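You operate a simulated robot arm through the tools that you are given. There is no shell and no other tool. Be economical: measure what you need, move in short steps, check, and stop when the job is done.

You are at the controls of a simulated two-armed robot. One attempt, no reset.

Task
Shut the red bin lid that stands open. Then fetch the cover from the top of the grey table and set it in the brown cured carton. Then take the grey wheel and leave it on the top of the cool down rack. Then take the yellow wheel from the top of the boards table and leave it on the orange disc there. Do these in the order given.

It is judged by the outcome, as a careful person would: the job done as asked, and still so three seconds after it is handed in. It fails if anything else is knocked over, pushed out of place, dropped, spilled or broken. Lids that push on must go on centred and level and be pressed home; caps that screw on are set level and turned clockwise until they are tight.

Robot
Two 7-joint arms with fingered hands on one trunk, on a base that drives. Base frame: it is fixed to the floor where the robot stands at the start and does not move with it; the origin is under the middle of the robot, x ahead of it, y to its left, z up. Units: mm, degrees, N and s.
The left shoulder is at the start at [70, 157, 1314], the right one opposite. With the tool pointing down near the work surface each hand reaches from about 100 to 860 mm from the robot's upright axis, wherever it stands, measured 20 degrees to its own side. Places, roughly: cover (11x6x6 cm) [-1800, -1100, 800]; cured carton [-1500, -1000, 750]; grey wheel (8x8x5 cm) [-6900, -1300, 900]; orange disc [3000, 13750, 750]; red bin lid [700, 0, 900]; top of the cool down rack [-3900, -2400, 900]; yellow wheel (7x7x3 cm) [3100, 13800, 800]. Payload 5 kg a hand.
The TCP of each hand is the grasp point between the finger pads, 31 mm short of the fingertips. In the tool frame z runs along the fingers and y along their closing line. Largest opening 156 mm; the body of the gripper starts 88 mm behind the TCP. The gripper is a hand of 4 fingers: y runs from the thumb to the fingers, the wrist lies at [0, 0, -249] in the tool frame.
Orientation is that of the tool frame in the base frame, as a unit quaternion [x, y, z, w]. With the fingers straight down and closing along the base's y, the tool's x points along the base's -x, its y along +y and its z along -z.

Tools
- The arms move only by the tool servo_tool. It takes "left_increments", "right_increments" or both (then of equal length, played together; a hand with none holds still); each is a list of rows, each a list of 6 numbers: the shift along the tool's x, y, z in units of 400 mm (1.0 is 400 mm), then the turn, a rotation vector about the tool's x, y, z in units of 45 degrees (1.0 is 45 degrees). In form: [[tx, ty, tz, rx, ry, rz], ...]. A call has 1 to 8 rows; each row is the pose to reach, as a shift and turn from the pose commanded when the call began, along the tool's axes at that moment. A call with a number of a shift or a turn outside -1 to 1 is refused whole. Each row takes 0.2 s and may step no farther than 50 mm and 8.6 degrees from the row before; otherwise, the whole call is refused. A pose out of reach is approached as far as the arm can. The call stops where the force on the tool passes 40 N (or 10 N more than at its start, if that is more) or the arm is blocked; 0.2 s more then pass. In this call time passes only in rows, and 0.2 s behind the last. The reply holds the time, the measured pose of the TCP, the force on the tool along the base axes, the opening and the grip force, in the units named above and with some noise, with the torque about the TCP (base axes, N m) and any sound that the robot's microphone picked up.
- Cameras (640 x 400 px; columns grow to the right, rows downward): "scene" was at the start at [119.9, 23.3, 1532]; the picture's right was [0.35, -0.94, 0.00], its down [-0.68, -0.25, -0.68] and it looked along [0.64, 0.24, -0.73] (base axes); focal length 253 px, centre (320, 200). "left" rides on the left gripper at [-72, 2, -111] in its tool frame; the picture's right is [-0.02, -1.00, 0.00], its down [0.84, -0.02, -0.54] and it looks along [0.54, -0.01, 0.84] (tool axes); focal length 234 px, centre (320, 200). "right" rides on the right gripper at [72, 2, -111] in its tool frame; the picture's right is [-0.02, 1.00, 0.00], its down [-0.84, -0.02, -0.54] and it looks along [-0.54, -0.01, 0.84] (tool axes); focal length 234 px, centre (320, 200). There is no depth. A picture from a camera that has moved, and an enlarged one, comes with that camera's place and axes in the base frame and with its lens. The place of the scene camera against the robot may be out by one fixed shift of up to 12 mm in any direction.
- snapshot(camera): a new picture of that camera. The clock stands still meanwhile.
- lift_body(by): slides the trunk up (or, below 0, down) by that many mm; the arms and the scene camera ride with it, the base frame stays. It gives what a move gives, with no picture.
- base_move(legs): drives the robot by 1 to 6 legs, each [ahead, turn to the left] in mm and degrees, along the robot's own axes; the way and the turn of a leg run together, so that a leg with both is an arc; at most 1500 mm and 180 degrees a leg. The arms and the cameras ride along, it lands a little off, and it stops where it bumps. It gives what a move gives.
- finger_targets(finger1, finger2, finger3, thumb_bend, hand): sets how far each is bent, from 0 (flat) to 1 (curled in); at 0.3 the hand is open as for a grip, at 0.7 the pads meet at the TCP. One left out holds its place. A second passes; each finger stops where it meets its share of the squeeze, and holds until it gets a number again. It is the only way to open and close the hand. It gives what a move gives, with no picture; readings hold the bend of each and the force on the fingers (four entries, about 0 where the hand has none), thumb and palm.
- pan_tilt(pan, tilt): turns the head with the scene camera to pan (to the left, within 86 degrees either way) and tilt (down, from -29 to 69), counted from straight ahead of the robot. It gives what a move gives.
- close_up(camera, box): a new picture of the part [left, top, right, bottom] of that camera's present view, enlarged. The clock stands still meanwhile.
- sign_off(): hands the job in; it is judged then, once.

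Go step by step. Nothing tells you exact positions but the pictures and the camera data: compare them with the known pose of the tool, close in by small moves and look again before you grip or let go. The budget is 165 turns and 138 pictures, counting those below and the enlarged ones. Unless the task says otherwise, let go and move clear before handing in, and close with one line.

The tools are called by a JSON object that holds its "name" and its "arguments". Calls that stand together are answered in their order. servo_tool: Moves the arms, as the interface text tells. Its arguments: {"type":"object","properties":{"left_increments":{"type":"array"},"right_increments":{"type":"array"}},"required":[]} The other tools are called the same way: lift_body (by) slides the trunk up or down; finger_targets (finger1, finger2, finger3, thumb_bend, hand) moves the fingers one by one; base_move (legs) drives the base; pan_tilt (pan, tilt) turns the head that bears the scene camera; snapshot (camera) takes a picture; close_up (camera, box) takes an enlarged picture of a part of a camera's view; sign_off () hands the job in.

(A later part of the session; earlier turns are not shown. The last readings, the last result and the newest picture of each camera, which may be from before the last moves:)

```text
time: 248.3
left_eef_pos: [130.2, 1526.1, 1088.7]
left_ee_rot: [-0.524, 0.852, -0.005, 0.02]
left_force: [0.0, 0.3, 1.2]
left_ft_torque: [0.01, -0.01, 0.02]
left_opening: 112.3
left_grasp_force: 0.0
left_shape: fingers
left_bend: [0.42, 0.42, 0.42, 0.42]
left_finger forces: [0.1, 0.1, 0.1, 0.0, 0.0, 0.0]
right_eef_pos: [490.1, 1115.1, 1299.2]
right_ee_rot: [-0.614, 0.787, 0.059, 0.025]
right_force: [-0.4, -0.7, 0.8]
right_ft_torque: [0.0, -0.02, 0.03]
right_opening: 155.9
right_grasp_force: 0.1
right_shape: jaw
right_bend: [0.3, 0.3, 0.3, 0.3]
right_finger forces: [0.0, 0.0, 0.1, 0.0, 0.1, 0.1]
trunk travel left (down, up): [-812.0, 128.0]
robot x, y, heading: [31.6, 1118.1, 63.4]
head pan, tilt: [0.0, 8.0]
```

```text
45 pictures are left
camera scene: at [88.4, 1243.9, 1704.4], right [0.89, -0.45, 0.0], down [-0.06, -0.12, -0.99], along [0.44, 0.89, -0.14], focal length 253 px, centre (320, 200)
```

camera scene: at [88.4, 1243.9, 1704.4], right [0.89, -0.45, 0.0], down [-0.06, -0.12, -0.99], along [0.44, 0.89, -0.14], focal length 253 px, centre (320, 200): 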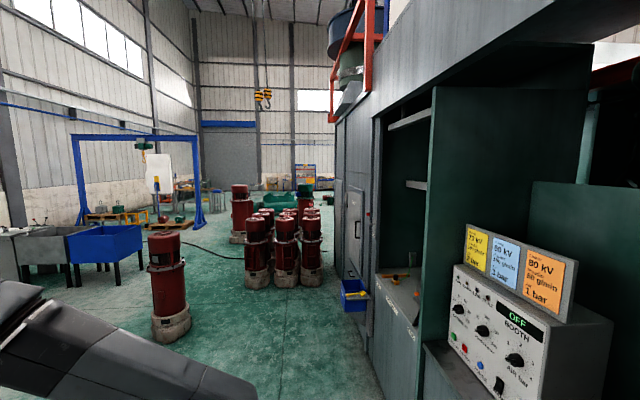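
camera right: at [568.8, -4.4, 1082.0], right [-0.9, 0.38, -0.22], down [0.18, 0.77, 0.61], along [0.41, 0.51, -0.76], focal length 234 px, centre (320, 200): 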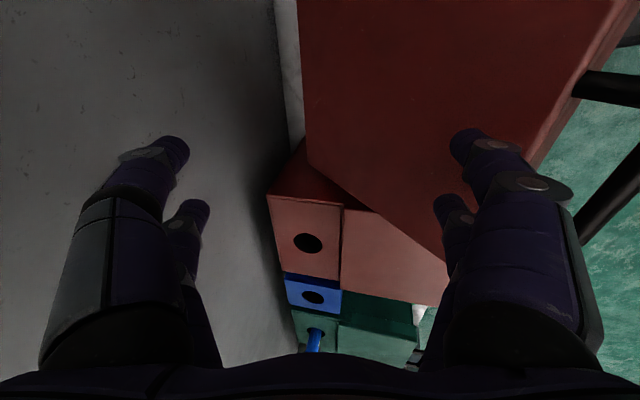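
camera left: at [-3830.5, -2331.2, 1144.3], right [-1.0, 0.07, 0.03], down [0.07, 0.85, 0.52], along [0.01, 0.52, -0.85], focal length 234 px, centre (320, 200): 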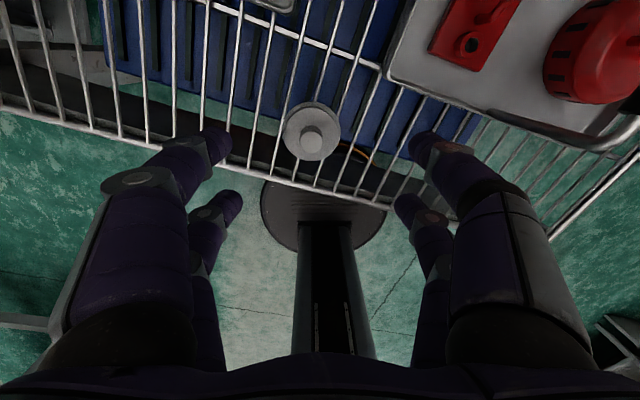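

Pumps and cables ahead. I'll raise the trunk, and thread between the single pump on the left and the pump group.

{"name": "lift_body", "arguments": {"by": 115}}

{"name": "base_move", "arguments": {"legs": [[0, 12], [1128, 0], [1128, 0], [0, 29.6]]}}

{"name": "snapshot", "arguments": {"camera": "scene"}}

```text
time: 249.8
left_eef_pos: [132.1, 1526.2, 1203.1]
left_ee_rot: [-0.524, 0.852, -0.004, 0.02]
left_force: [0.8, 0.1, -0.8]
left_ft_torque: [0.01, 0.04, -0.02]
left_opening: 112.6
left_grasp_force: 0.0
left_shape: fingers
left_bend: [0.42, 0.42, 0.42, 0.42]
left_finger forces: [0.1, 0.0, 0.0, 0.1, 0.0, 0.0]
right_eef_pos: [490.1, 1114.9, 1413.7]
right_ee_rot: [-0.615, 0.786, 0.059, 0.025]
right_force: [-0.3, -0.2, -1.2]
right_ft_torque: [0.01, -0.02, 0.02]
right_opening: 156.0
right_grasp_force: 0.0
right_shape: jaw
right_bend: [0.3, 0.3, 0.3, 0.3]
right_finger forces: [0.0, 0.1, 0.0, 0.0, 0.0, 0.0]
trunk travel left (down, up): [-927.0, 13.0]
robot x, y, heading: [31.7, 1121.8, 63.4]
head pan, tilt: [0.0, 8.0]
```

```text
time: 263.2
left_eef_pos: [283.7, 3707.6, 1203.5]
left_ee_rot: [0.811, -0.584, -0.004, -0.021]
left_force: [0.1, -0.7, -0.2]
left_ft_torque: [0.0, -0.01, -0.03]
left_opening: 112.4
left_grasp_force: 0.0
left_shape: fingers
left_bend: [0.42, 0.42, 0.42, 0.42]
left_finger forces: [0.0, 0.0, 0.0, 0.1, 0.0, 0.0]
right_eef_pos: [827.9, 3674.3, 1413.8]
right_ee_rot: [0.871, -0.487, -0.064, 0.001]
right_force: [-0.2, -0.2, 0.4]
right_ft_torque: [-0.03, 0.01, 0.0]
right_opening: 155.9
right_grasp_force: 0.0
right_shape: jaw
right_bend: [0.3, 0.3, 0.3, 0.3]
right_finger forces: [0.0, 0.0, 0.0, 0.1, 0.1, 0.0]
trunk travel left (down, up): [-927.0, 13.0]
robot x, y, heading: [499.4, 3350.5, 108.9]
head pan, tilt: [0.0, 8.0]
```

```text
44 pictures are left
camera scene: at [450.1, 3481.6, 1819.4], right [0.95, 0.32, 0.0], down [0.04, -0.13, -0.99], along [-0.32, 0.94, -0.14], focal length 253 px, centre (320, 200)
```

scene: 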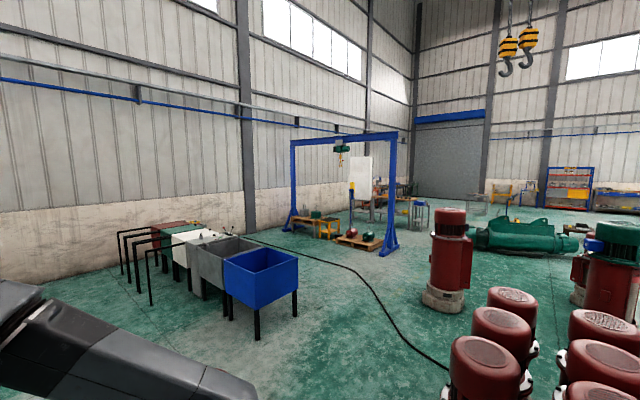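

The way between pumps is clear. I continue through, then north past the next pump (crossing the thin cable on the floor).

{"name": "base_move", "arguments": {"legs": [[0, -8.4], [1200, 0], [0, -9.7], [1185, 0], [1185, 0]]}}

{"name": "snapshot", "arguments": {"camera": "scene"}}

```text
time: 281.5
left_eef_pos: [300.1, 7229.4, 1203.8]
left_ee_rot: [-0.691, 0.723, -0.001, 0.021]
left_force: [0.9, 0.2, -0.6]
left_ft_torque: [-0.01, -0.01, -0.01]
left_opening: 112.3
left_grasp_force: 0.1
left_shape: fingers
left_bend: [0.42, 0.42, 0.42, 0.42]
left_finger forces: [0.0, 0.0, 0.0, 0.0, 0.0, 0.1]
right_eef_pos: [794.9, 7000.3, 1414.6]
right_ee_rot: [0.766, -0.639, -0.063, -0.013]
right_force: [0.3, -0.2, 0.3]
right_ft_torque: [0.02, 0.01, -0.03]
right_opening: 155.9
right_grasp_force: 0.0
right_shape: jaw
right_bend: [0.3, 0.3, 0.3, 0.3]
right_finger forces: [0.0, 0.1, 0.0, 0.0, 0.0, 0.0]
trunk travel left (down, up): [-927.0, 13.0]
robot x, y, heading: [375.6, 6816.2, 87.4]
head pan, tilt: [0.0, 8.0]
```

```text
43 pictures are left
camera scene: at [374.5, 6956.7, 1819.5], right [1.0, -0.04, 0.0], down [-0.01, -0.14, -0.99], along [0.04, 0.99, -0.14], focal length 253 px, centre (320, 200)
```

scene: 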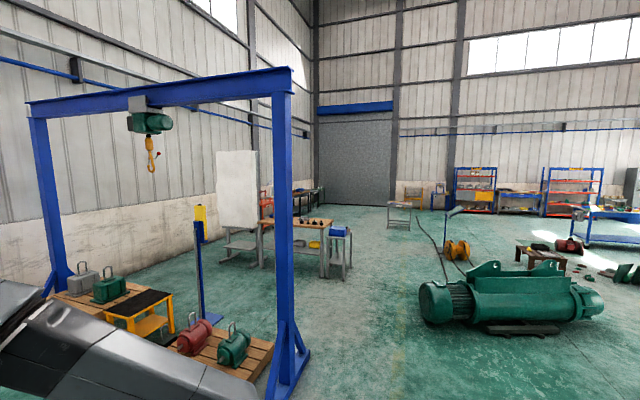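

Across the cable without trouble. The boards table should be the small one ahead near (400,212); I drive between the blue portal and the green motor.

{"name": "base_move", "arguments": {"legs": [[0, -9.8], [1220, 0], [1220, 0], [0, -7.7], [1500, 0]]}}

{"name": "pan_tilt", "arguments": {"pan": -5, "tilt": 14}}

{"name": "snapshot", "arguments": {"camera": "scene"}}

```text
time: 284.3
left_eef_pos: [412.1, 7376.3, 1206.1]
left_ee_rot: [-0.616, 0.788, 0.0, 0.022]
left_force: [-0.5, -1.4, -0.1]
left_ft_torque: [0.04, 0.05, -0.03]
left_opening: 113.3
left_grasp_force: 0.1
left_shape: fingers
left_bend: [0.42, 0.42, 0.42, 0.42]
left_finger forces: [0.0, 0.0, 0.1, 0.0, 0.1, 0.0]
right_eef_pos: [853.7, 7055.2, 1414.2]
right_ee_rot: [-0.698, 0.713, 0.065, 0.019]
right_force: [0.4, -0.2, 0.4]
right_ft_torque: [0.11, -0.02, 0.03]
right_opening: 156.2
right_grasp_force: 0.1
right_shape: jaw
right_bend: [0.3, 0.3, 0.3, 0.3]
right_finger forces: [0.0, 0.0, 0.1, 0.1, 0.0, 0.0]
trunk travel left (down, up): [-927.0, 13.0]
robot x, y, heading: [396.6, 6966.8, 70.0]
head pan, tilt: [0.0, 8.0]
stopped in leg 2: the robot was blocked; the commanded pose is now the measured one
```

```text
time: 285.0
left_eef_pos: [413.0, 7380.9, 1203.7]
left_ee_rot: [-0.616, 0.787, -0.003, 0.021]
left_force: [-0.5, -0.4, 0.1]
left_ft_torque: [0.07, -0.03, -0.01]
left_opening: 113.3
left_grasp_force: 0.1
left_shape: fingers
left_bend: [0.42, 0.42, 0.42, 0.42]
left_finger forces: [0.1, 0.0, 0.0, 0.0, 0.0, 0.0]
right_eef_pos: [853.3, 7057.4, 1413.7]
right_ee_rot: [-0.697, 0.714, 0.063, 0.017]
right_force: [-0.4, -1.0, -0.1]
right_ft_torque: [0.03, 0.02, 0.02]
right_opening: 156.1
right_grasp_force: 0.1
right_shape: jaw
right_bend: [0.3, 0.3, 0.3, 0.3]
right_finger forces: [0.0, 0.0, 0.0, 0.1, 0.0, 0.0]
trunk travel left (down, up): [-927.0, 13.0]
robot x, y, heading: [394.7, 6969.7, 70.2]
head pan, tilt: [-5.0, 14.0]
```

```text
42 pictures are left
camera scene: at [450.5, 7091.5, 1809.9], right [0.91, -0.42, 0.0], down [-0.1, -0.22, -0.97], along [0.41, 0.88, -0.24], focal length 253 px, centre (320, 200)
```

scene: 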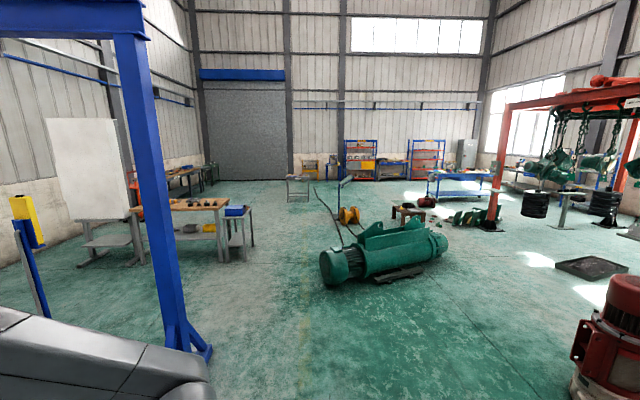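

Blocked again; I'll look to the right side to see what touches.

{"name": "pan_tilt", "arguments": {"pan": -75, "tilt": 50}}

{"name": "snapshot", "arguments": {"camera": "scene"}}

```text
time: 286.4
left_eef_pos: [412.2, 7381.4, 1203.6]
left_ee_rot: [-0.616, 0.788, -0.003, 0.02]
left_force: [-0.7, 0.3, -0.7]
left_ft_torque: [0.03, -0.03, -0.02]
left_opening: 113.2
left_grasp_force: 0.0
left_shape: fingers
left_bend: [0.42, 0.42, 0.42, 0.42]
left_finger forces: [0.0, 0.0, 0.0, 0.1, 0.0, 0.1]
right_eef_pos: [853.0, 7063.7, 1413.0]
right_ee_rot: [-0.697, 0.714, 0.063, 0.016]
right_force: [0.2, -0.5, -0.1]
right_ft_torque: [-0.02, 0.05, 0.0]
right_opening: 155.9
right_grasp_force: 0.1
right_shape: jaw
right_bend: [0.3, 0.3, 0.3, 0.3]
right_finger forces: [0.1, 0.0, 0.0, 0.0, 0.1, 0.0]
trunk travel left (down, up): [-927.0, 13.0]
robot x, y, heading: [394.6, 6966.5, 69.9]
head pan, tilt: [-75.0, 50.0]
```

```text
41 pictures are left
camera scene: at [487.5, 7004.3, 1754.3], right [-0.09, -1.0, 0.0], down [-0.76, 0.07, -0.64], along [0.64, -0.05, -0.77], focal length 253 px, centre (320, 200)
```

scene: 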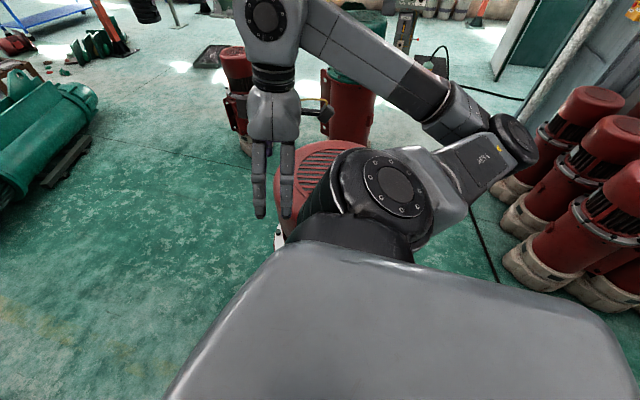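

{"name": "pan_tilt", "arguments": {"pan": -75, "tilt": 69}}

{"name": "snapshot", "arguments": {"camera": "scene"}}

{"name": "snapshot", "arguments": {"camera": "right"}}

{"name": "snapshot", "arguments": {"camera": "left"}}

```text
time: 287.2
left_eef_pos: [412.3, 7383.2, 1202.7]
left_ee_rot: [-0.616, 0.787, -0.003, 0.021]
left_force: [0.8, 0.0, 0.1]
left_ft_torque: [0.0, 0.03, 0.01]
left_opening: 113.3
left_grasp_force: 0.2
left_shape: fingers
left_bend: [0.42, 0.42, 0.42, 0.42]
left_finger forces: [0.1, 0.0, 0.0, 0.1, 0.1, 0.0]
right_eef_pos: [852.5, 7063.3, 1413.2]
right_ee_rot: [-0.697, 0.714, 0.062, 0.017]
right_force: [-0.6, -0.5, 0.3]
right_ft_torque: [-0.03, 0.02, -0.03]
right_opening: 156.0
right_grasp_force: 0.1
right_shape: jaw
right_bend: [0.3, 0.3, 0.3, 0.3]
right_finger forces: [0.0, 0.0, 0.0, 0.0, 0.1, 0.1]
trunk travel left (down, up): [-927.0, 13.0]
robot x, y, heading: [396.6, 6969.0, 70.3]
head pan, tilt: [-75.0, 68.8]
```

```text
40 pictures are left
camera scene: at [466.1, 7006.4, 1732.3], right [-0.09, -1.0, 0.0], down [-0.93, 0.08, -0.36], along [0.36, -0.03, -0.93], focal length 253 px, centre (320, 200)
```

scene: 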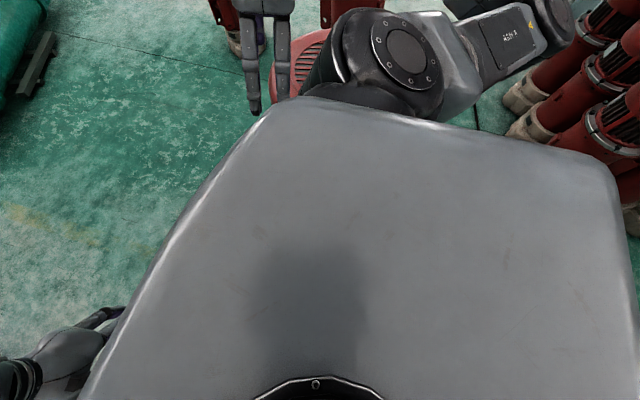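

```text
39 pictures are left
camera right: at [856.3, 6979.7, 1515.8], right [-1.0, 0.04, 0.07], down [0.08, 0.77, 0.63], along [-0.03, 0.64, -0.77], focal length 234 px, centre (320, 200)
```

right: 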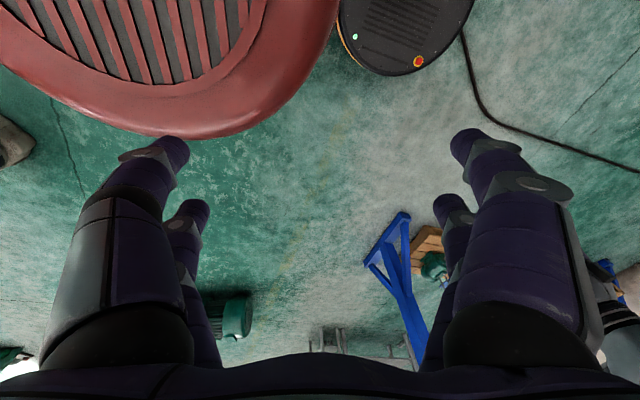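

```text
38 pictures are left
camera left: at [422.8, 7450.6, 1315.5], right [0.98, -0.22, 0.03], down [-0.2, -0.83, 0.52], along [-0.09, -0.51, -0.85], focal length 234 px, centre (320, 200)
```

left: 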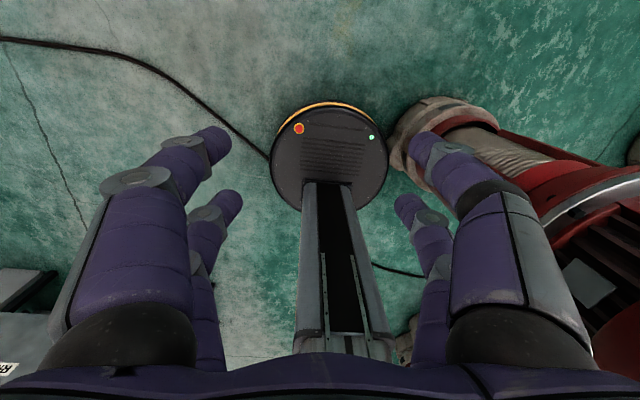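

My base is touching the pump at its right. I'll turn left, slide away from it, then head right between the portal and the green motor.

{"name": "base_move", "arguments": {"legs": [[0, 27], [850, 0], [0, -34]]}}

{"name": "pan_tilt", "arguments": {"pan": 0, "tilt": 20}}

{"name": "snapshot", "arguments": {"camera": "scene"}}

```text
time: 288.6
left_eef_pos: [297.7, 7337.3, 1204.2]
left_ee_rot: [0.719, -0.695, 0.0, -0.022]
left_force: [0.0, -1.0, 0.0]
left_ft_torque: [-0.01, 0.03, 0.03]
left_opening: 113.2
left_grasp_force: 0.1
left_shape: fingers
left_bend: [0.42, 0.42, 0.42, 0.42]
left_finger forces: [0.1, 0.0, 0.0, 0.1, 0.0, 0.0]
right_eef_pos: [809.3, 7150.3, 1412.4]
right_ee_rot: [0.786, -0.614, -0.068, -0.008]
right_force: [1.1, -0.4, -0.2]
right_ft_torque: [0.03, 0.09, -0.01]
right_opening: 155.9
right_grasp_force: 0.1
right_shape: jaw
right_bend: [0.3, 0.3, 0.3, 0.3]
right_finger forces: [0.0, 0.0, 0.0, 0.0, 0.1, 0.0]
trunk travel left (down, up): [-927.0, 13.0]
robot x, y, heading: [381.3, 6937.2, 79.7]
head pan, tilt: [-75.0, 68.8]
stopped in leg 1: the robot was blocked; the commanded pose is now the measured one
```

```text
time: 290.1
left_eef_pos: [292.9, 7337.9, 1203.1]
left_ee_rot: [0.719, -0.695, 0.001, -0.021]
left_force: [-0.6, 0.0, -0.3]
left_ft_torque: [-0.04, -0.03, -0.01]
left_opening: 113.3
left_grasp_force: 0.1
left_shape: fingers
left_bend: [0.42, 0.42, 0.42, 0.42]
left_finger forces: [0.1, 0.0, 0.0, 0.1, 0.1, 0.1]
right_eef_pos: [805.2, 7150.3, 1412.1]
right_ee_rot: [0.787, -0.614, -0.066, -0.008]
right_force: [-0.2, -0.1, 0.2]
right_ft_torque: [0.02, 0.05, 0.0]
right_opening: 156.2
right_grasp_force: 0.1
right_shape: jaw
right_bend: [0.3, 0.3, 0.3, 0.3]
right_finger forces: [0.1, 0.1, 0.0, 0.1, 0.2, 0.0]
trunk travel left (down, up): [-927.0, 13.0]
robot x, y, heading: [382.5, 6941.2, 79.7]
head pan, tilt: [0.0, 20.0]
```

```text
37 pictures are left
camera scene: at [405.1, 7074.3, 1799.8], right [0.98, -0.18, 0.0], down [-0.06, -0.34, -0.94], along [0.17, 0.92, -0.34], focal length 253 px, centre (320, 200)
```

scene: 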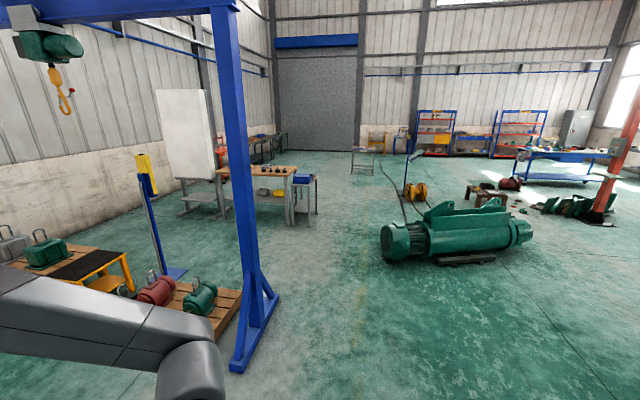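

Even turning rubs the pump, so I first reverse straight off it, then turn and pass with more room.

{"name": "base_move", "arguments": {"legs": [[-300, 0], [0, 15], [800, 0]]}}

{"name": "pan_tilt", "arguments": {"pan": -60, "tilt": 35}}

{"name": "snapshot", "arguments": {"camera": "scene"}}

```text
time: 296.9
left_eef_pos: [61.3, 7796.5, 1202.5]
left_ee_rot: [0.808, -0.589, -0.003, -0.022]
left_force: [0.0, -0.4, 0.5]
left_ft_torque: [0.01, 0.03, -0.01]
left_opening: 113.3
left_grasp_force: 0.0
left_shape: fingers
left_bend: [0.42, 0.42, 0.42, 0.42]
left_finger forces: [0.0, 0.0, 0.1, 0.1, 0.1, 0.0]
right_eef_pos: [603.5, 7756.8, 1413.8]
right_ee_rot: [0.865, -0.498, -0.067, 0.001]
right_force: [0.4, 0.1, 0.6]
right_ft_torque: [0.03, -0.03, 0.0]
right_opening: 155.5
right_grasp_force: 0.1
right_shape: jaw
right_bend: [0.3, 0.3, 0.3, 0.3]
right_finger forces: [0.0, 0.0, 0.0, 0.0, 0.0, 0.0]
trunk travel left (down, up): [-927.0, 13.0]
robot x, y, heading: [258.9, 7433.9, 95.6]
head pan, tilt: [0.0, 20.0]
```

```text
time: 298.2
left_eef_pos: [59.8, 7797.9, 1202.9]
left_ee_rot: [0.808, -0.589, -0.002, -0.021]
left_force: [0.5, 0.3, -1.2]
left_ft_torque: [-0.03, 0.0, 0.02]
left_opening: 113.2
left_grasp_force: 0.1
left_shape: fingers
left_bend: [0.42, 0.42, 0.42, 0.42]
left_finger forces: [0.0, 0.0, 0.0, 0.0, 0.1, 0.0]
right_eef_pos: [603.9, 7757.2, 1413.4]
right_ee_rot: [0.864, -0.499, -0.066, 0.001]
right_force: [-0.1, 0.3, -0.5]
right_ft_torque: [-0.02, 0.03, 0.02]
right_opening: 156.0
right_grasp_force: 0.0
right_shape: jaw
right_bend: [0.3, 0.3, 0.3, 0.3]
right_finger forces: [0.0, 0.2, 0.0, 0.0, 0.0, 0.0]
trunk travel left (down, up): [-927.0, 13.0]
robot x, y, heading: [256.9, 7440.6, 95.5]
head pan, tilt: [-60.0, 35.0]
```

```text
36 pictures are left
camera scene: at [318.6, 7533.6, 1776.0], right [0.58, -0.81, 0.0], down [-0.47, -0.33, -0.82], along [0.67, 0.48, -0.57], focal length 253 px, centre (320, 200)
```

scene: 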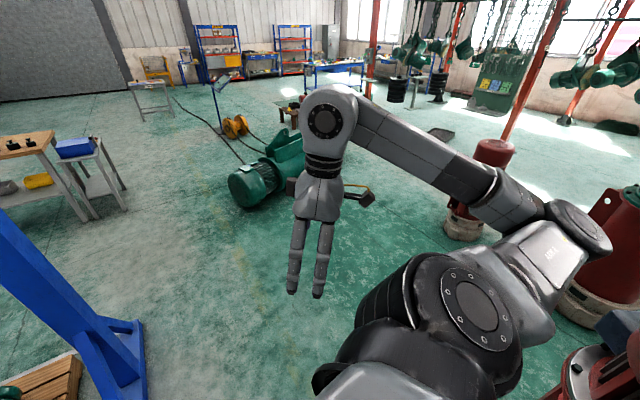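

Free of the pump, which stands upright. Onward between portal and motor.

{"name": "base_move", "arguments": {"legs": [[0, -31], [1480, 0], [0, 16], [1400, 0]]}}

{"name": "pan_tilt", "arguments": {"pan": 0, "tilt": 15}}

{"name": "snapshot", "arguments": {"camera": "scene"}}

```text
time: 314.8
left_eef_pos: [976.4, 10594.9, 1202.6]
left_ee_rot: [0.739, -0.673, 0.001, -0.021]
left_force: [0.4, -0.2, -0.6]
left_ft_torque: [0.01, 0.02, 0.01]
left_opening: 113.1
left_grasp_force: 0.0
left_shape: fingers
left_bend: [0.42, 0.42, 0.42, 0.42]
left_finger forces: [0.0, 0.0, 0.1, 0.0, 0.1, 0.1]
right_eef_pos: [1497.8, 10437.1, 1413.2]
right_ee_rot: [0.805, -0.589, -0.066, -0.006]
right_force: [1.0, -0.1, 0.5]
right_ft_torque: [0.0, 0.04, -0.01]
right_opening: 155.9
right_grasp_force: 0.2
right_shape: jaw
right_bend: [0.3, 0.3, 0.3, 0.3]
right_finger forces: [0.0, 0.0, 0.1, 0.0, 0.1, 0.0]
trunk travel left (down, up): [-927.0, 13.0]
robot x, y, heading: [1092.2, 10199.4, 83.1]
head pan, tilt: [-60.0, 35.0]
```

```text
time: 316.1
left_eef_pos: [976.1, 10596.0, 1201.8]
left_ee_rot: [0.739, -0.673, 0.0, -0.021]
left_force: [0.0, -0.5, 0.1]
left_ft_torque: [0.04, 0.0, 0.0]
left_opening: 113.2
left_grasp_force: 0.1
left_shape: fingers
left_bend: [0.42, 0.42, 0.42, 0.42]
left_finger forces: [0.0, 0.0, 0.1, 0.0, 0.0, 0.1]
right_eef_pos: [1497.8, 10438.2, 1413.1]
right_ee_rot: [0.805, -0.59, -0.066, -0.006]
right_force: [0.4, -0.3, -0.2]
right_ft_torque: [0.0, 0.01, 0.02]
right_opening: 156.1
right_grasp_force: 0.1
right_shape: jaw
right_bend: [0.3, 0.3, 0.3, 0.3]
right_finger forces: [0.0, 0.0, 0.0, 0.0, 0.0, 0.0]
trunk travel left (down, up): [-927.0, 13.0]
robot x, y, heading: [1090.0, 10202.4, 83.2]
head pan, tilt: [0.0, 15.0]
```

```text
35 pictures are left
camera scene: at [1103.4, 10338.5, 1808.0], right [0.99, -0.12, 0.0], down [-0.03, -0.26, -0.97], along [0.12, 0.96, -0.26], focal length 253 px, centre (320, 200)
```

scene: 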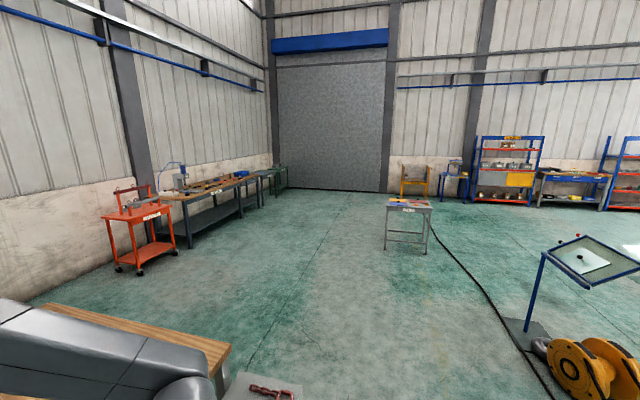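

The boards table is the small one ahead. I'll drive toward its near side, keeping left of the winch and its cable.

{"name": "base_move", "arguments": {"legs": [[0, -23.2], [1211, 0], [1211, 0], [0, -5], [600, 0], [0, 13.6]]}}

{"name": "pan_tilt", "arguments": {"pan": 0, "tilt": 32}}

{"name": "snapshot", "arguments": {"camera": "scene"}}

```text
time: 333.2
left_eef_pos: [2590.8, 13166.5, 1202.9]
left_ee_rot: [-0.645, 0.764, -0.003, 0.021]
left_force: [-0.4, 0.4, 0.2]
left_ft_torque: [-0.03, 0.0, 0.01]
left_opening: 113.4
left_grasp_force: 0.0
left_shape: fingers
left_bend: [0.42, 0.42, 0.42, 0.42]
left_finger forces: [0.0, 0.1, 0.0, 0.0, 0.1, 0.1]
right_eef_pos: [3054.1, 12879.8, 1413.8]
right_ee_rot: [0.721, -0.689, -0.065, -0.014]
right_force: [-0.7, 0.1, 0.2]
right_ft_torque: [-0.01, 0.0, -0.01]
right_opening: 155.8
right_grasp_force: 0.1
right_shape: jaw
right_bend: [0.3, 0.3, 0.3, 0.3]
right_finger forces: [0.0, 0.1, 0.0, 0.1, 0.0, 0.0]
trunk travel left (down, up): [-927.0, 13.0]
robot x, y, heading: [2595.5, 12758.0, 68.1]
head pan, tilt: [0.0, 15.0]
```

```text
time: 334.0
left_eef_pos: [2589.9, 13165.9, 1201.9]
left_ee_rot: [-0.646, 0.763, -0.003, 0.021]
left_force: [0.6, -1.1, 0.1]
left_ft_torque: [-0.03, -0.03, -0.02]
left_opening: 113.0
left_grasp_force: 0.1
left_shape: fingers
left_bend: [0.42, 0.42, 0.42, 0.42]
left_finger forces: [0.0, 0.0, 0.1, 0.1, 0.0, 0.0]
right_eef_pos: [3052.2, 12880.0, 1413.5]
right_ee_rot: [0.722, -0.689, -0.064, -0.014]
right_force: [0.9, -0.2, -0.2]
right_ft_torque: [0.0, 0.02, 0.0]
right_opening: 155.9
right_grasp_force: 0.2
right_shape: jaw
right_bend: [0.3, 0.3, 0.3, 0.3]
right_finger forces: [0.0, 0.1, 0.0, 0.0, 0.0, 0.1]
trunk travel left (down, up): [-927.0, 13.0]
robot x, y, heading: [2602.1, 12756.8, 67.8]
head pan, tilt: [0.0, 32.0]
```

```text
34 pictures are left
camera scene: at [2645.2, 12881.1, 1780.6], right [0.93, -0.37, 0.0], down [-0.2, -0.49, -0.85], along [0.32, 0.79, -0.53], focal length 253 px, centre (320, 200)
```

scene: 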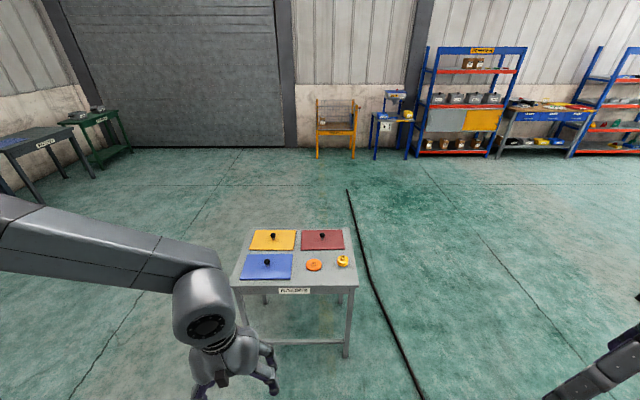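

I see the boards table: orange disc at about (2985,13808) and the yellow wheel to its right at about (3142,13769). I'll move so the wheel is straight ahead for the left hand.

{"name": "base_move", "arguments": {"legs": [[0, -16.5], [570, 0], [0, 17.3]]}}

{"name": "pan_tilt", "arguments": {"pan": 0, "tilt": 52}}

{"name": "snapshot", "arguments": {"camera": "scene"}}

```text
time: 339.1
left_eef_pos: [2949.1, 13603.1, 1203.0]
left_ee_rot: [-0.644, 0.765, -0.003, 0.021]
left_force: [0.1, 0.3, 0.5]
left_ft_torque: [0.03, 0.01, 0.04]
left_opening: 113.5
left_grasp_force: 0.0
left_shape: fingers
left_bend: [0.42, 0.42, 0.42, 0.42]
left_finger forces: [0.1, 0.0, 0.0, 0.0, 0.1, 0.0]
right_eef_pos: [3412.2, 13316.9, 1412.8]
right_ee_rot: [0.72, -0.69, -0.065, -0.014]
right_force: [0.7, -0.6, -0.6]
right_ft_torque: [-0.07, 0.01, -0.02]
right_opening: 156.0
right_grasp_force: 0.0
right_shape: jaw
right_bend: [0.3, 0.3, 0.3, 0.3]
right_finger forces: [0.0, 0.1, 0.0, 0.1, 0.0, 0.0]
trunk travel left (down, up): [-927.0, 13.0]
robot x, y, heading: [2955.7, 13190.8, 68.0]
head pan, tilt: [0.0, 32.0]
```

```text
time: 340.0
left_eef_pos: [2948.4, 13604.2, 1202.1]
left_ee_rot: [-0.644, 0.765, -0.003, 0.022]
left_force: [-0.5, -0.3, -0.4]
left_ft_torque: [-0.01, -0.02, -0.01]
left_opening: 113.2
left_grasp_force: 0.0
left_shape: fingers
left_bend: [0.42, 0.42, 0.42, 0.42]
left_finger forces: [0.0, 0.0, 0.0, 0.0, 0.0, 0.0]
right_eef_pos: [3409.5, 13317.0, 1413.4]
right_ee_rot: [0.72, -0.691, -0.065, -0.014]
right_force: [-0.2, 0.1, -0.2]
right_ft_torque: [0.02, 0.0, 0.0]
right_opening: 156.0
right_grasp_force: 0.0
right_shape: jaw
right_bend: [0.3, 0.3, 0.3, 0.3]
right_finger forces: [0.0, 0.0, 0.1, 0.0, 0.0, 0.0]
trunk travel left (down, up): [-927.0, 13.0]
robot x, y, heading: [2956.2, 13193.6, 67.7]
head pan, tilt: [0.0, 52.0]
```

```text
33 pictures are left
camera scene: at [2997.8, 13304.4, 1751.7], right [0.93, -0.38, 0.0], down [-0.3, -0.73, -0.62], along [0.23, 0.57, -0.79], focal length 253 px, centre (320, 200)
```

scene: 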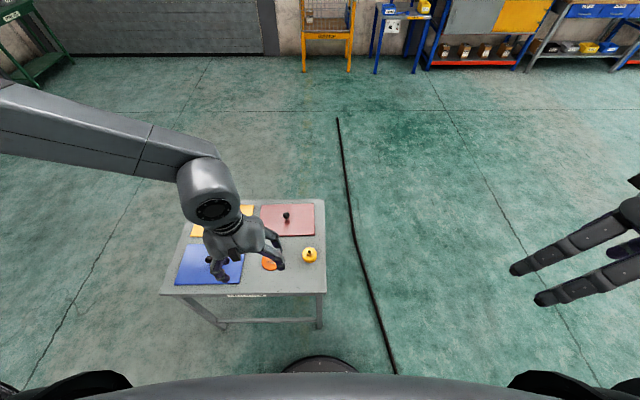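

The wheel is at about (3134,13757,766). Move the left hand over it and lower the trunk.

{"name": "servo_tool", "arguments": {"left_increments": [[-0.076, -0.065, 0, 0, 0, 0], [-0.152, -0.13, 0, 0, 0, 0], [-0.228, -0.196, 0, 0, 0, 0], [-0.304, -0.262, 0, 0, 0, 0], [-0.38, -0.328, 0, 0, 0, 0], [-0.456, -0.393, 0, 0, 0, 0]]}}

{"name": "lift_body", "arguments": {"by": -250}}

{"name": "snapshot", "arguments": {"camera": "left"}}

{"name": "snapshot", "arguments": {"camera": "scene"}}

```text
time: 341.4
left_eef_pos: [3108.6, 13753.0, 1225.6]
left_ee_rot: [-0.644, 0.765, -0.005, 0.022]
left_force: [-0.4, -0.7, -0.1]
left_ft_torque: [-0.02, -0.01, -0.01]
left_opening: 113.3
left_grasp_force: 0.0
left_shape: fingers
left_bend: [0.42, 0.42, 0.42, 0.42]
left_finger forces: [0.1, 0.1, 0.1, 0.0, 0.0, 0.1]
left hand out of reach, approached as far as the arm can: row 6
right_eef_pos: [3411.4, 13317.0, 1414.3]
right_ee_rot: [0.72, -0.691, -0.065, -0.015]
right_force: [0.4, -0.1, 0.4]
right_ft_torque: [0.01, -0.02, 0.02]
right_opening: 155.9
right_grasp_force: 0.0
right_shape: jaw
right_bend: [0.3, 0.3, 0.3, 0.3]
right_finger forces: [0.0, 0.0, 0.0, 0.0, 0.0, 0.0]
trunk travel left (down, up): [-927.0, 13.0]
robot x, y, heading: [2953.5, 13193.3, 67.9]
head pan, tilt: [0.0, 52.0]
```

```text
time: 344.0
left_eef_pos: [3109.2, 13752.9, 975.2]
left_ee_rot: [-0.643, 0.765, -0.004, 0.021]
left_force: [-0.2, -0.5, -0.9]
left_ft_torque: [0.01, -0.03, 0.05]
left_opening: 113.1
left_grasp_force: 0.0
left_shape: fingers
left_bend: [0.42, 0.42, 0.42, 0.42]
left_finger forces: [0.0, 0.0, 0.1, 0.0, 0.0, 0.0]
right_eef_pos: [3412.4, 13316.6, 1164.1]
right_ee_rot: [0.72, -0.69, -0.064, -0.016]
right_force: [0.1, -0.3, 0.0]
right_ft_torque: [0.02, -0.01, 0.0]
right_opening: 155.9
right_grasp_force: 0.2
right_shape: jaw
right_bend: [0.3, 0.3, 0.3, 0.3]
right_finger forces: [0.0, 0.0, 0.0, 0.0, 0.0, 0.1]
trunk travel left (down, up): [-677.0, 263.0]
robot x, y, heading: [2960.0, 13195.1, 67.8]
head pan, tilt: [0.0, 52.0]
```

```text
32 pictures are left
camera left: at [3114.6, 13820.5, 1088.6], right [0.99, -0.15, 0.03], down [-0.14, -0.84, 0.52], along [-0.05, -0.52, -0.85], focal length 234 px, centre (320, 200)
```

left: 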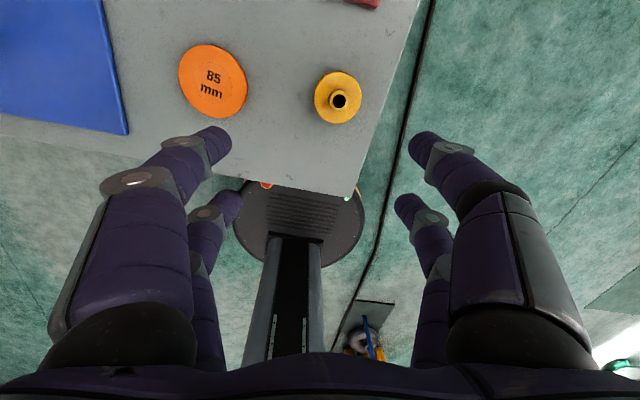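

```text
31 pictures are left
camera scene: at [2998.2, 13304.3, 1501.7], right [0.93, -0.38, 0.0], down [-0.3, -0.73, -0.62], along [0.23, 0.57, -0.79], focal length 253 px, centre (320, 200)
```

scene: 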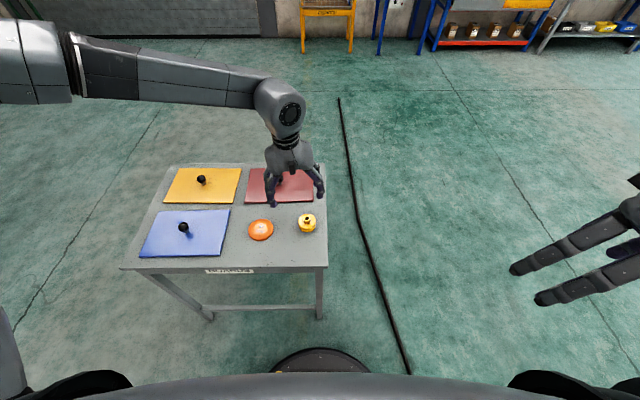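

The disc is marked "85 mm"; scale checks out. The wheel is at about (3138,13767) and I nudge the base to centre the hand on it.

{"name": "base_move", "arguments": {"legs": [[0, -2.5], [22, 0]]}}

{"name": "lift_body", "arguments": {"by": -110}}

{"name": "snapshot", "arguments": {"camera": "left"}}

```text
time: 345.2
left_eef_pos: [3140.9, 13761.5, 978.5]
left_ee_rot: [-0.627, 0.778, -0.004, 0.023]
left_force: [-1.3, -0.6, 0.4]
left_ft_torque: [0.03, 0.02, 0.02]
left_opening: 113.2
left_grasp_force: 0.0
left_shape: fingers
left_bend: [0.42, 0.42, 0.42, 0.42]
left_finger forces: [0.0, 0.0, 0.1, 0.0, 0.0, 0.0]
right_eef_pos: [3423.3, 13311.1, 1165.0]
right_ee_rot: [0.706, -0.705, -0.065, -0.017]
right_force: [-0.2, -0.6, 0.4]
right_ft_torque: [0.06, -0.02, 0.01]
right_opening: 156.3
right_grasp_force: 0.1
right_shape: jaw
right_bend: [0.3, 0.3, 0.3, 0.3]
right_finger forces: [0.0, 0.0, 0.0, 0.0, 0.1, 0.0]
trunk travel left (down, up): [-677.0, 263.0]
robot x, y, heading: [2962.1, 13210.1, 65.5]
head pan, tilt: [0.0, 52.0]
```

```text
time: 346.6
left_eef_pos: [3142.2, 13763.6, 866.5]
left_ee_rot: [-0.627, 0.779, -0.004, 0.023]
left_force: [0.4, -0.1, 0.7]
left_ft_torque: [0.04, 0.0, 0.01]
left_opening: 113.5
left_grasp_force: 0.0
left_shape: fingers
left_bend: [0.42, 0.42, 0.42, 0.42]
left_finger forces: [0.0, 0.0, 0.1, 0.1, 0.0, 0.1]
right_eef_pos: [3424.4, 13314.1, 1053.4]
right_ee_rot: [-0.705, 0.706, 0.065, 0.016]
right_force: [0.1, 0.5, -0.2]
right_ft_torque: [0.04, -0.06, -0.03]
right_opening: 156.1
right_grasp_force: 0.2
right_shape: jaw
right_bend: [0.3, 0.3, 0.3, 0.3]
right_finger forces: [0.0, 0.0, 0.1, 0.1, 0.0, 0.0]
trunk travel left (down, up): [-567.0, 373.0]
robot x, y, heading: [2965.0, 13210.8, 65.3]
head pan, tilt: [0.0, 52.0]
```

```text
30 pictures are left
camera left: at [3150.9, 13831.4, 979.0], right [0.98, -0.19, 0.04], down [-0.18, -0.83, 0.52], along [-0.07, -0.52, -0.85], focal length 234 px, centre (320, 200)
```

left: 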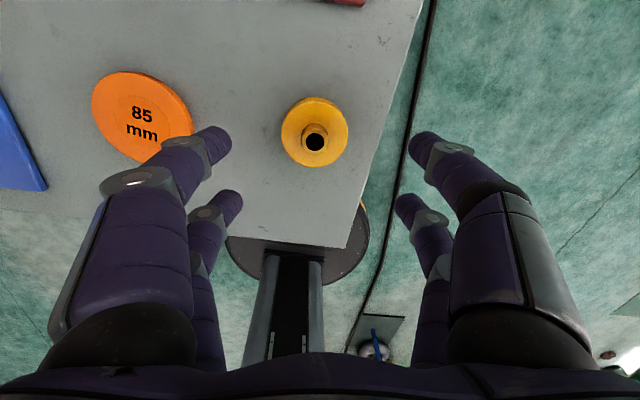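

{"name": "base_move", "arguments": {"legs": [[10, 0]]}}

{"name": "lift_body", "arguments": {"by": -62}}

{"name": "snapshot", "arguments": {"camera": "left"}}

{"name": "close_up", "arguments": {"camera": "scene", "box": [230, 110, 390, 250]}}

```text
time: 347.3
left_eef_pos: [3146.3, 13772.3, 866.8]
left_ee_rot: [-0.627, 0.779, -0.005, 0.022]
left_force: [0.0, -0.2, 0.2]
left_ft_torque: [0.03, 0.01, 0.05]
left_opening: 112.9
left_grasp_force: 0.0
left_shape: fingers
left_bend: [0.42, 0.42, 0.42, 0.42]
left_finger forces: [0.0, 0.0, 0.0, 0.0, 0.0, 0.1]
right_eef_pos: [3428.6, 13322.4, 1053.8]
right_ee_rot: [-0.704, 0.707, 0.065, 0.016]
right_force: [0.1, -0.1, -0.4]
right_ft_torque: [0.06, 0.0, 0.0]
right_opening: 156.2
right_grasp_force: 0.1
right_shape: jaw
right_bend: [0.3, 0.3, 0.3, 0.3]
right_finger forces: [0.0, 0.0, 0.0, 0.0, 0.0, 0.0]
trunk travel left (down, up): [-567.0, 373.0]
robot x, y, heading: [2970.8, 13222.6, 65.5]
head pan, tilt: [0.0, 52.0]
```

```text
time: 348.3
left_eef_pos: [3147.4, 13771.5, 803.9]
left_ee_rot: [-0.626, 0.779, -0.005, 0.022]
left_force: [0.0, -0.4, -0.8]
left_ft_torque: [-0.01, 0.03, 0.05]
left_opening: 112.9
left_grasp_force: 0.0
left_shape: fingers
left_bend: [0.42, 0.42, 0.42, 0.42]
left_finger forces: [0.0, 0.0, 0.1, 0.1, 0.0, 0.0]
right_eef_pos: [3427.7, 13322.9, 991.4]
right_ee_rot: [-0.705, 0.707, 0.064, 0.017]
right_force: [0.1, -0.5, 0.1]
right_ft_torque: [0.02, 0.0, -0.03]
right_opening: 155.8
right_grasp_force: 0.0
right_shape: jaw
right_bend: [0.3, 0.3, 0.3, 0.3]
right_finger forces: [0.0, 0.1, 0.0, 0.1, 0.1, 0.0]
trunk travel left (down, up): [-505.0, 435.0]
robot x, y, heading: [2969.8, 13219.4, 65.3]
head pan, tilt: [0.0, 52.0]
```

```text
29 pictures are left
camera left: at [3155.3, 13840.0, 917.0], right [0.98, -0.19, 0.04], down [-0.18, -0.83, 0.52], along [-0.07, -0.52, -0.85], focal length 234 px, centre (320, 200)
```

left: 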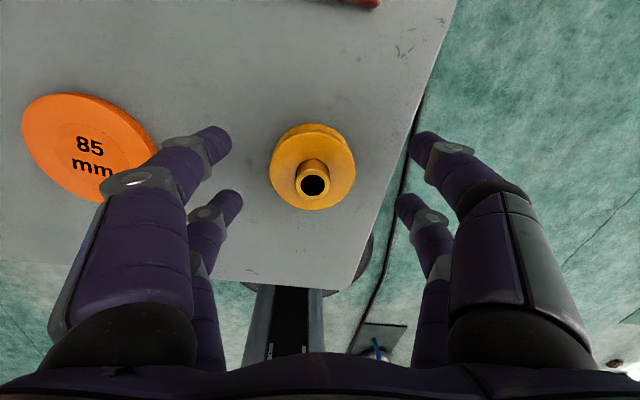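

```text
2.86 times, centred on (310, 180) of scene
camera zoom: at [3016.0, 13329.5, 1329.7], right [0.91, -0.42, 0.0], down [-0.33, -0.72, -0.62], along [0.26, 0.56, -0.79], focal length 722 px, centre (349, 257)
```

zoom: 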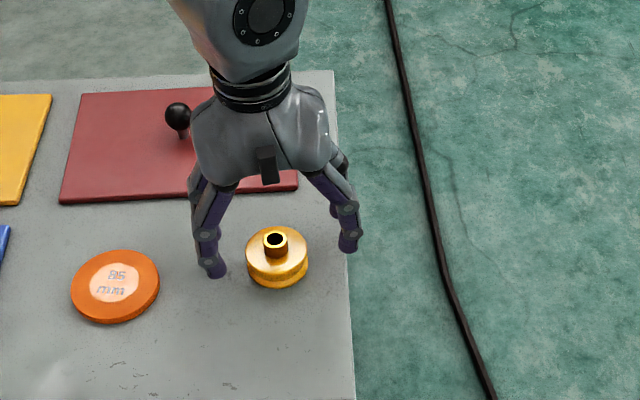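

Nearly centred: a 6 mm sideways fix, then 13 mm down and close.

{"name": "servo_tool", "arguments": {"left_increments": [[0, 0.016, 0, 0, 0, 0]]}}

{"name": "lift_body", "arguments": {"by": -13}}

{"name": "finger_targets", "arguments": {"hand": "left", "finger1": 0.62, "finger2": 0.62, "finger3": 0.62, "thumb_bend": 0.62}}

{"name": "snapshot", "arguments": {"camera": "left"}}

{"name": "close_up", "arguments": {"camera": "scene", "box": [240, 110, 360, 230]}}

```text
time: 348.7
left_eef_pos: [3140.6, 13773.4, 803.8]
left_ee_rot: [-0.626, 0.779, -0.004, 0.023]
left_force: [-0.3, -0.4, -0.7]
left_ft_torque: [0.04, -0.02, 0.02]
left_opening: 113.1
left_grasp_force: 0.0
left_shape: fingers
left_bend: [0.42, 0.42, 0.42, 0.42]
left_finger forces: [0.0, 0.1, 0.0, 0.1, 0.0, 0.0]
right_eef_pos: [3429.0, 13323.4, 992.2]
right_ee_rot: [-0.704, 0.707, 0.064, 0.016]
right_force: [0.4, 0.2, 0.2]
right_ft_torque: [0.03, -0.05, 0.0]
right_opening: 156.0
right_grasp_force: 0.0
right_shape: jaw
right_bend: [0.3, 0.3, 0.3, 0.3]
right_finger forces: [0.0, 0.1, 0.0, 0.0, 0.1, 0.0]
trunk travel left (down, up): [-505.0, 435.0]
robot x, y, heading: [2970.9, 13223.0, 65.2]
head pan, tilt: [0.0, 52.0]
```

```text
time: 349.4
left_eef_pos: [3140.3, 13773.8, 792.2]
left_ee_rot: [-0.627, 0.779, -0.004, 0.022]
left_force: [-0.3, 0.0, 0.7]
left_ft_torque: [-0.03, 0.02, 0.0]
left_opening: 113.2
left_grasp_force: 0.0
left_shape: fingers
left_bend: [0.42, 0.42, 0.42, 0.42]
left_finger forces: [0.0, 0.1, 0.0, 0.0, 0.0, 0.1]
right_eef_pos: [3428.2, 13323.0, 977.9]
right_ee_rot: [-0.704, 0.707, 0.064, 0.016]
right_force: [-0.2, 1.1, -0.5]
right_ft_torque: [0.02, -0.02, 0.01]
right_opening: 155.8
right_grasp_force: 0.0
right_shape: jaw
right_bend: [0.3, 0.3, 0.3, 0.3]
right_finger forces: [0.0, 0.0, 0.0, 0.1, 0.0, 0.0]
trunk travel left (down, up): [-492.0, 448.0]
robot x, y, heading: [2968.0, 13218.2, 65.5]
head pan, tilt: [0.0, 52.0]
```

```text
time: 350.4
left_eef_pos: [3140.1, 13774.5, 792.6]
left_ee_rot: [-0.626, 0.779, -0.005, 0.022]
left_force: [0.6, -1.1, -0.7]
left_ft_torque: [-0.05, -0.02, -0.05]
left_opening: 42.3
left_grasp_force: 7.1
left_shape: fingers
left_bend: [0.6, 0.58, 0.57, 0.61]
left_finger forces: [1.9, 4.5, 4.2, 0.0, 3.1, 0.1]
right_eef_pos: [3429.3, 13322.9, 978.5]
right_ee_rot: [-0.704, 0.707, 0.064, 0.015]
right_force: [-0.5, -0.3, -0.7]
right_ft_torque: [0.0, -0.01, 0.01]
right_opening: 156.1
right_grasp_force: 0.0
right_shape: jaw
right_bend: [0.3, 0.3, 0.3, 0.3]
right_finger forces: [0.0, 0.0, 0.0, 0.1, 0.1, 0.0]
trunk travel left (down, up): [-492.0, 448.0]
robot x, y, heading: [2968.4, 13219.7, 65.3]
head pan, tilt: [0.0, 52.0]
```

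```text
27 pictures are left
camera left: at [3149.2, 13841.8, 904.7], right [0.98, -0.19, 0.04], down [-0.18, -0.83, 0.52], along [-0.07, -0.52, -0.85], focal length 234 px, centre (320, 200)
```

left: 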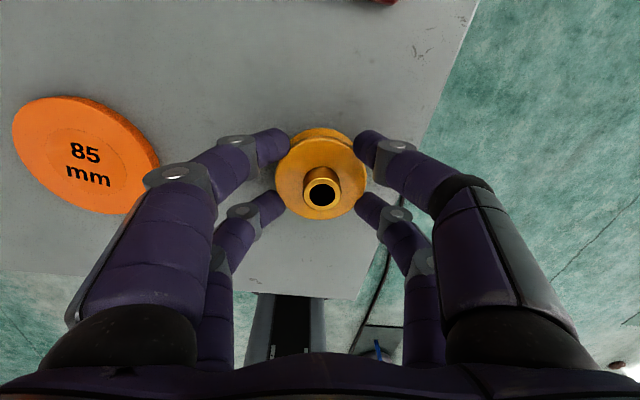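

```text
3.33 times, centred on (300, 170) of scene
camera zoom: at [3016.2, 13329.7, 1316.6], right [0.91, -0.42, 0.0], down [-0.33, -0.72, -0.62], along [0.26, 0.56, -0.79], focal length 843 px, centre (387, 300)
```

zoom: 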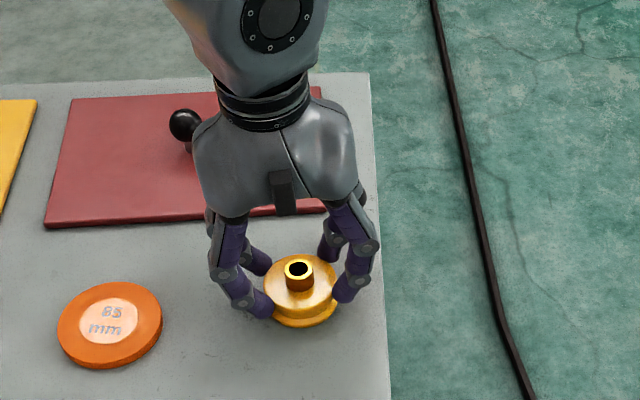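

Gripped all around in the flange. Squeeze more and lift a little.

{"name": "finger_targets", "arguments": {"hand": "left", "finger1": 0.75, "finger2": 0.75, "finger3": 0.75, "thumb_bend": 0.75}}

{"name": "lift_body", "arguments": {"by": 60}}

{"name": "snapshot", "arguments": {"camera": "left"}}

{"name": "close_up", "arguments": {"camera": "scene", "box": [220, 110, 360, 250]}}

```text
time: 351.4
left_eef_pos: [3140.9, 13773.9, 791.7]
left_ee_rot: [-0.627, 0.779, -0.004, 0.023]
left_force: [2.2, -0.1, 1.6]
left_ft_torque: [0.02, 0.07, -0.02]
left_opening: 38.3
left_grasp_force: 23.4
left_shape: fingers
left_bend: [0.58, 0.55, 0.6, 0.67]
left_finger forces: [10.2, 13.2, 7.8, 0.0, 15.4, 0.0]
right_eef_pos: [3428.1, 13323.2, 978.2]
right_ee_rot: [-0.705, 0.707, 0.064, 0.017]
right_force: [0.1, -0.2, 0.4]
right_ft_torque: [-0.01, -0.03, 0.0]
right_opening: 155.9
right_grasp_force: 0.1
right_shape: jaw
right_bend: [0.3, 0.3, 0.3, 0.3]
right_finger forces: [0.1, 0.0, 0.0, 0.0, 0.1, 0.1]
trunk travel left (down, up): [-492.0, 448.0]
robot x, y, heading: [2969.7, 13218.9, 65.2]
head pan, tilt: [0.0, 52.0]
```

```text
time: 352.4
left_eef_pos: [3139.8, 13773.8, 851.2]
left_ee_rot: [-0.627, 0.779, -0.005, 0.021]
left_force: [-0.4, -0.1, -5.4]
left_ft_torque: [0.06, -0.04, -0.02]
left_opening: 38.3
left_grasp_force: 22.7
left_shape: fingers
left_bend: [0.57, 0.55, 0.61, 0.67]
left_finger forces: [10.4, 13.3, 7.3, 0.0, 14.6, 0.1]
right_eef_pos: [3429.1, 13323.7, 1038.6]
right_ee_rot: [-0.704, 0.707, 0.065, 0.016]
right_force: [0.2, -0.9, -0.5]
right_ft_torque: [-0.03, 0.0, 0.03]
right_opening: 156.0
right_grasp_force: 0.1
right_shape: jaw
right_bend: [0.3, 0.3, 0.3, 0.3]
right_finger forces: [0.0, 0.0, 0.0, 0.0, 0.1, 0.0]
trunk travel left (down, up): [-552.0, 388.0]
robot x, y, heading: [2970.3, 13218.9, 65.5]
head pan, tilt: [0.0, 52.0]
```

```text
25 pictures are left
camera left: at [3149.2, 13842.3, 964.1], right [0.98, -0.19, 0.03], down [-0.18, -0.83, 0.52], along [-0.07, -0.52, -0.85], focal length 234 px, centre (320, 200)
```

left: 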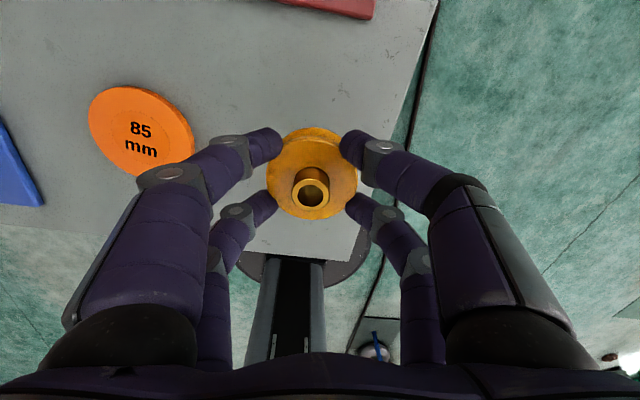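

```text
2.86 times, centred on (290, 180) of scene
camera zoom: at [3016.4, 13330.3, 1376.5], right [0.91, -0.42, 0.0], down [-0.33, -0.72, -0.62], along [0.26, 0.56, -0.79], focal length 722 px, centre (406, 257)
```

zoom: 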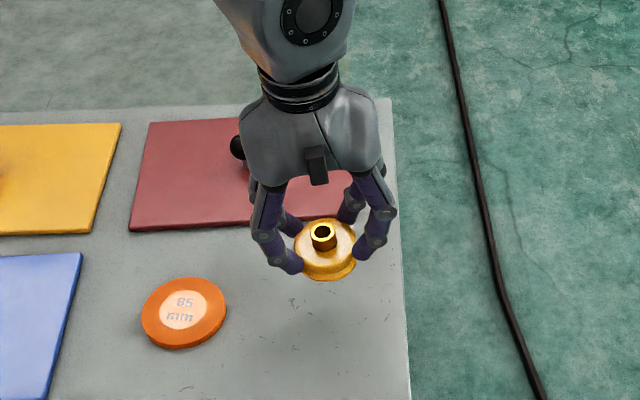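

The wheel is up. The disc's centre is at about (2992,13813); I move the wheel over it.

{"name": "servo_tool", "arguments": {"left_increments": [[-0.001, 0.075, 0, 0, 0, 0], [-0.003, 0.15, 0, 0, 0, 0], [-0.005, 0.225, 0, 0, 0, 0], [-0.007, 0.3, 0, 0, 0, 0], [-0.008, 0.373, 0, 0, 0, 0]]}}

{"name": "snapshot", "arguments": {"camera": "left"}}

{"name": "close_up", "arguments": {"camera": "scene", "box": [190, 110, 330, 250]}}

```text
time: 353.6
left_eef_pos: [2992.2, 13806.7, 844.6]
left_ee_rot: [-0.626, 0.779, -0.006, 0.023]
left_force: [0.2, -0.1, -6.0]
left_ft_torque: [0.06, -0.03, -0.02]
left_opening: 38.0
left_grasp_force: 23.2
left_shape: fingers
left_bend: [0.57, 0.55, 0.61, 0.67]
left_finger forces: [10.8, 13.6, 7.4, 0.1, 14.8, 0.1]
right_eef_pos: [3428.3, 13324.4, 1039.0]
right_ee_rot: [-0.705, 0.707, 0.064, 0.016]
right_force: [0.4, 0.7, 0.2]
right_ft_torque: [0.01, -0.02, -0.04]
right_opening: 156.0
right_grasp_force: 0.0
right_shape: jaw
right_bend: [0.3, 0.3, 0.3, 0.3]
right_finger forces: [0.0, 0.0, 0.0, 0.0, 0.1, 0.0]
trunk travel left (down, up): [-552.0, 388.0]
robot x, y, heading: [2971.2, 13216.4, 65.5]
head pan, tilt: [0.0, 52.0]
```

```text
23 pictures are left
camera left: at [3001.3, 13874.7, 957.3], right [0.98, -0.19, 0.04], down [-0.18, -0.83, 0.52], along [-0.07, -0.52, -0.85], focal length 234 px, centre (320, 200)
```

left: 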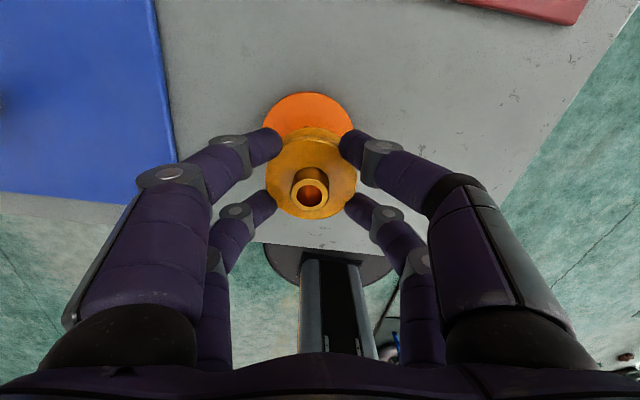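

```text
2.86 times, centred on (260, 180) of scene
camera zoom: at [3014.6, 13330.4, 1376.6], right [0.91, -0.42, 0.0], down [-0.33, -0.72, -0.62], along [0.26, 0.56, -0.79], focal length 722 px, centre (491, 257)
```

zoom: 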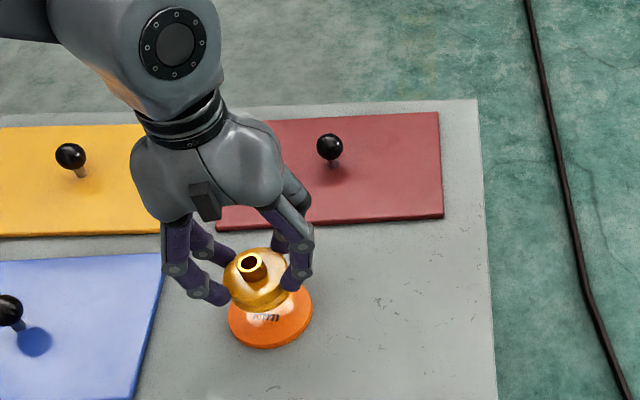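

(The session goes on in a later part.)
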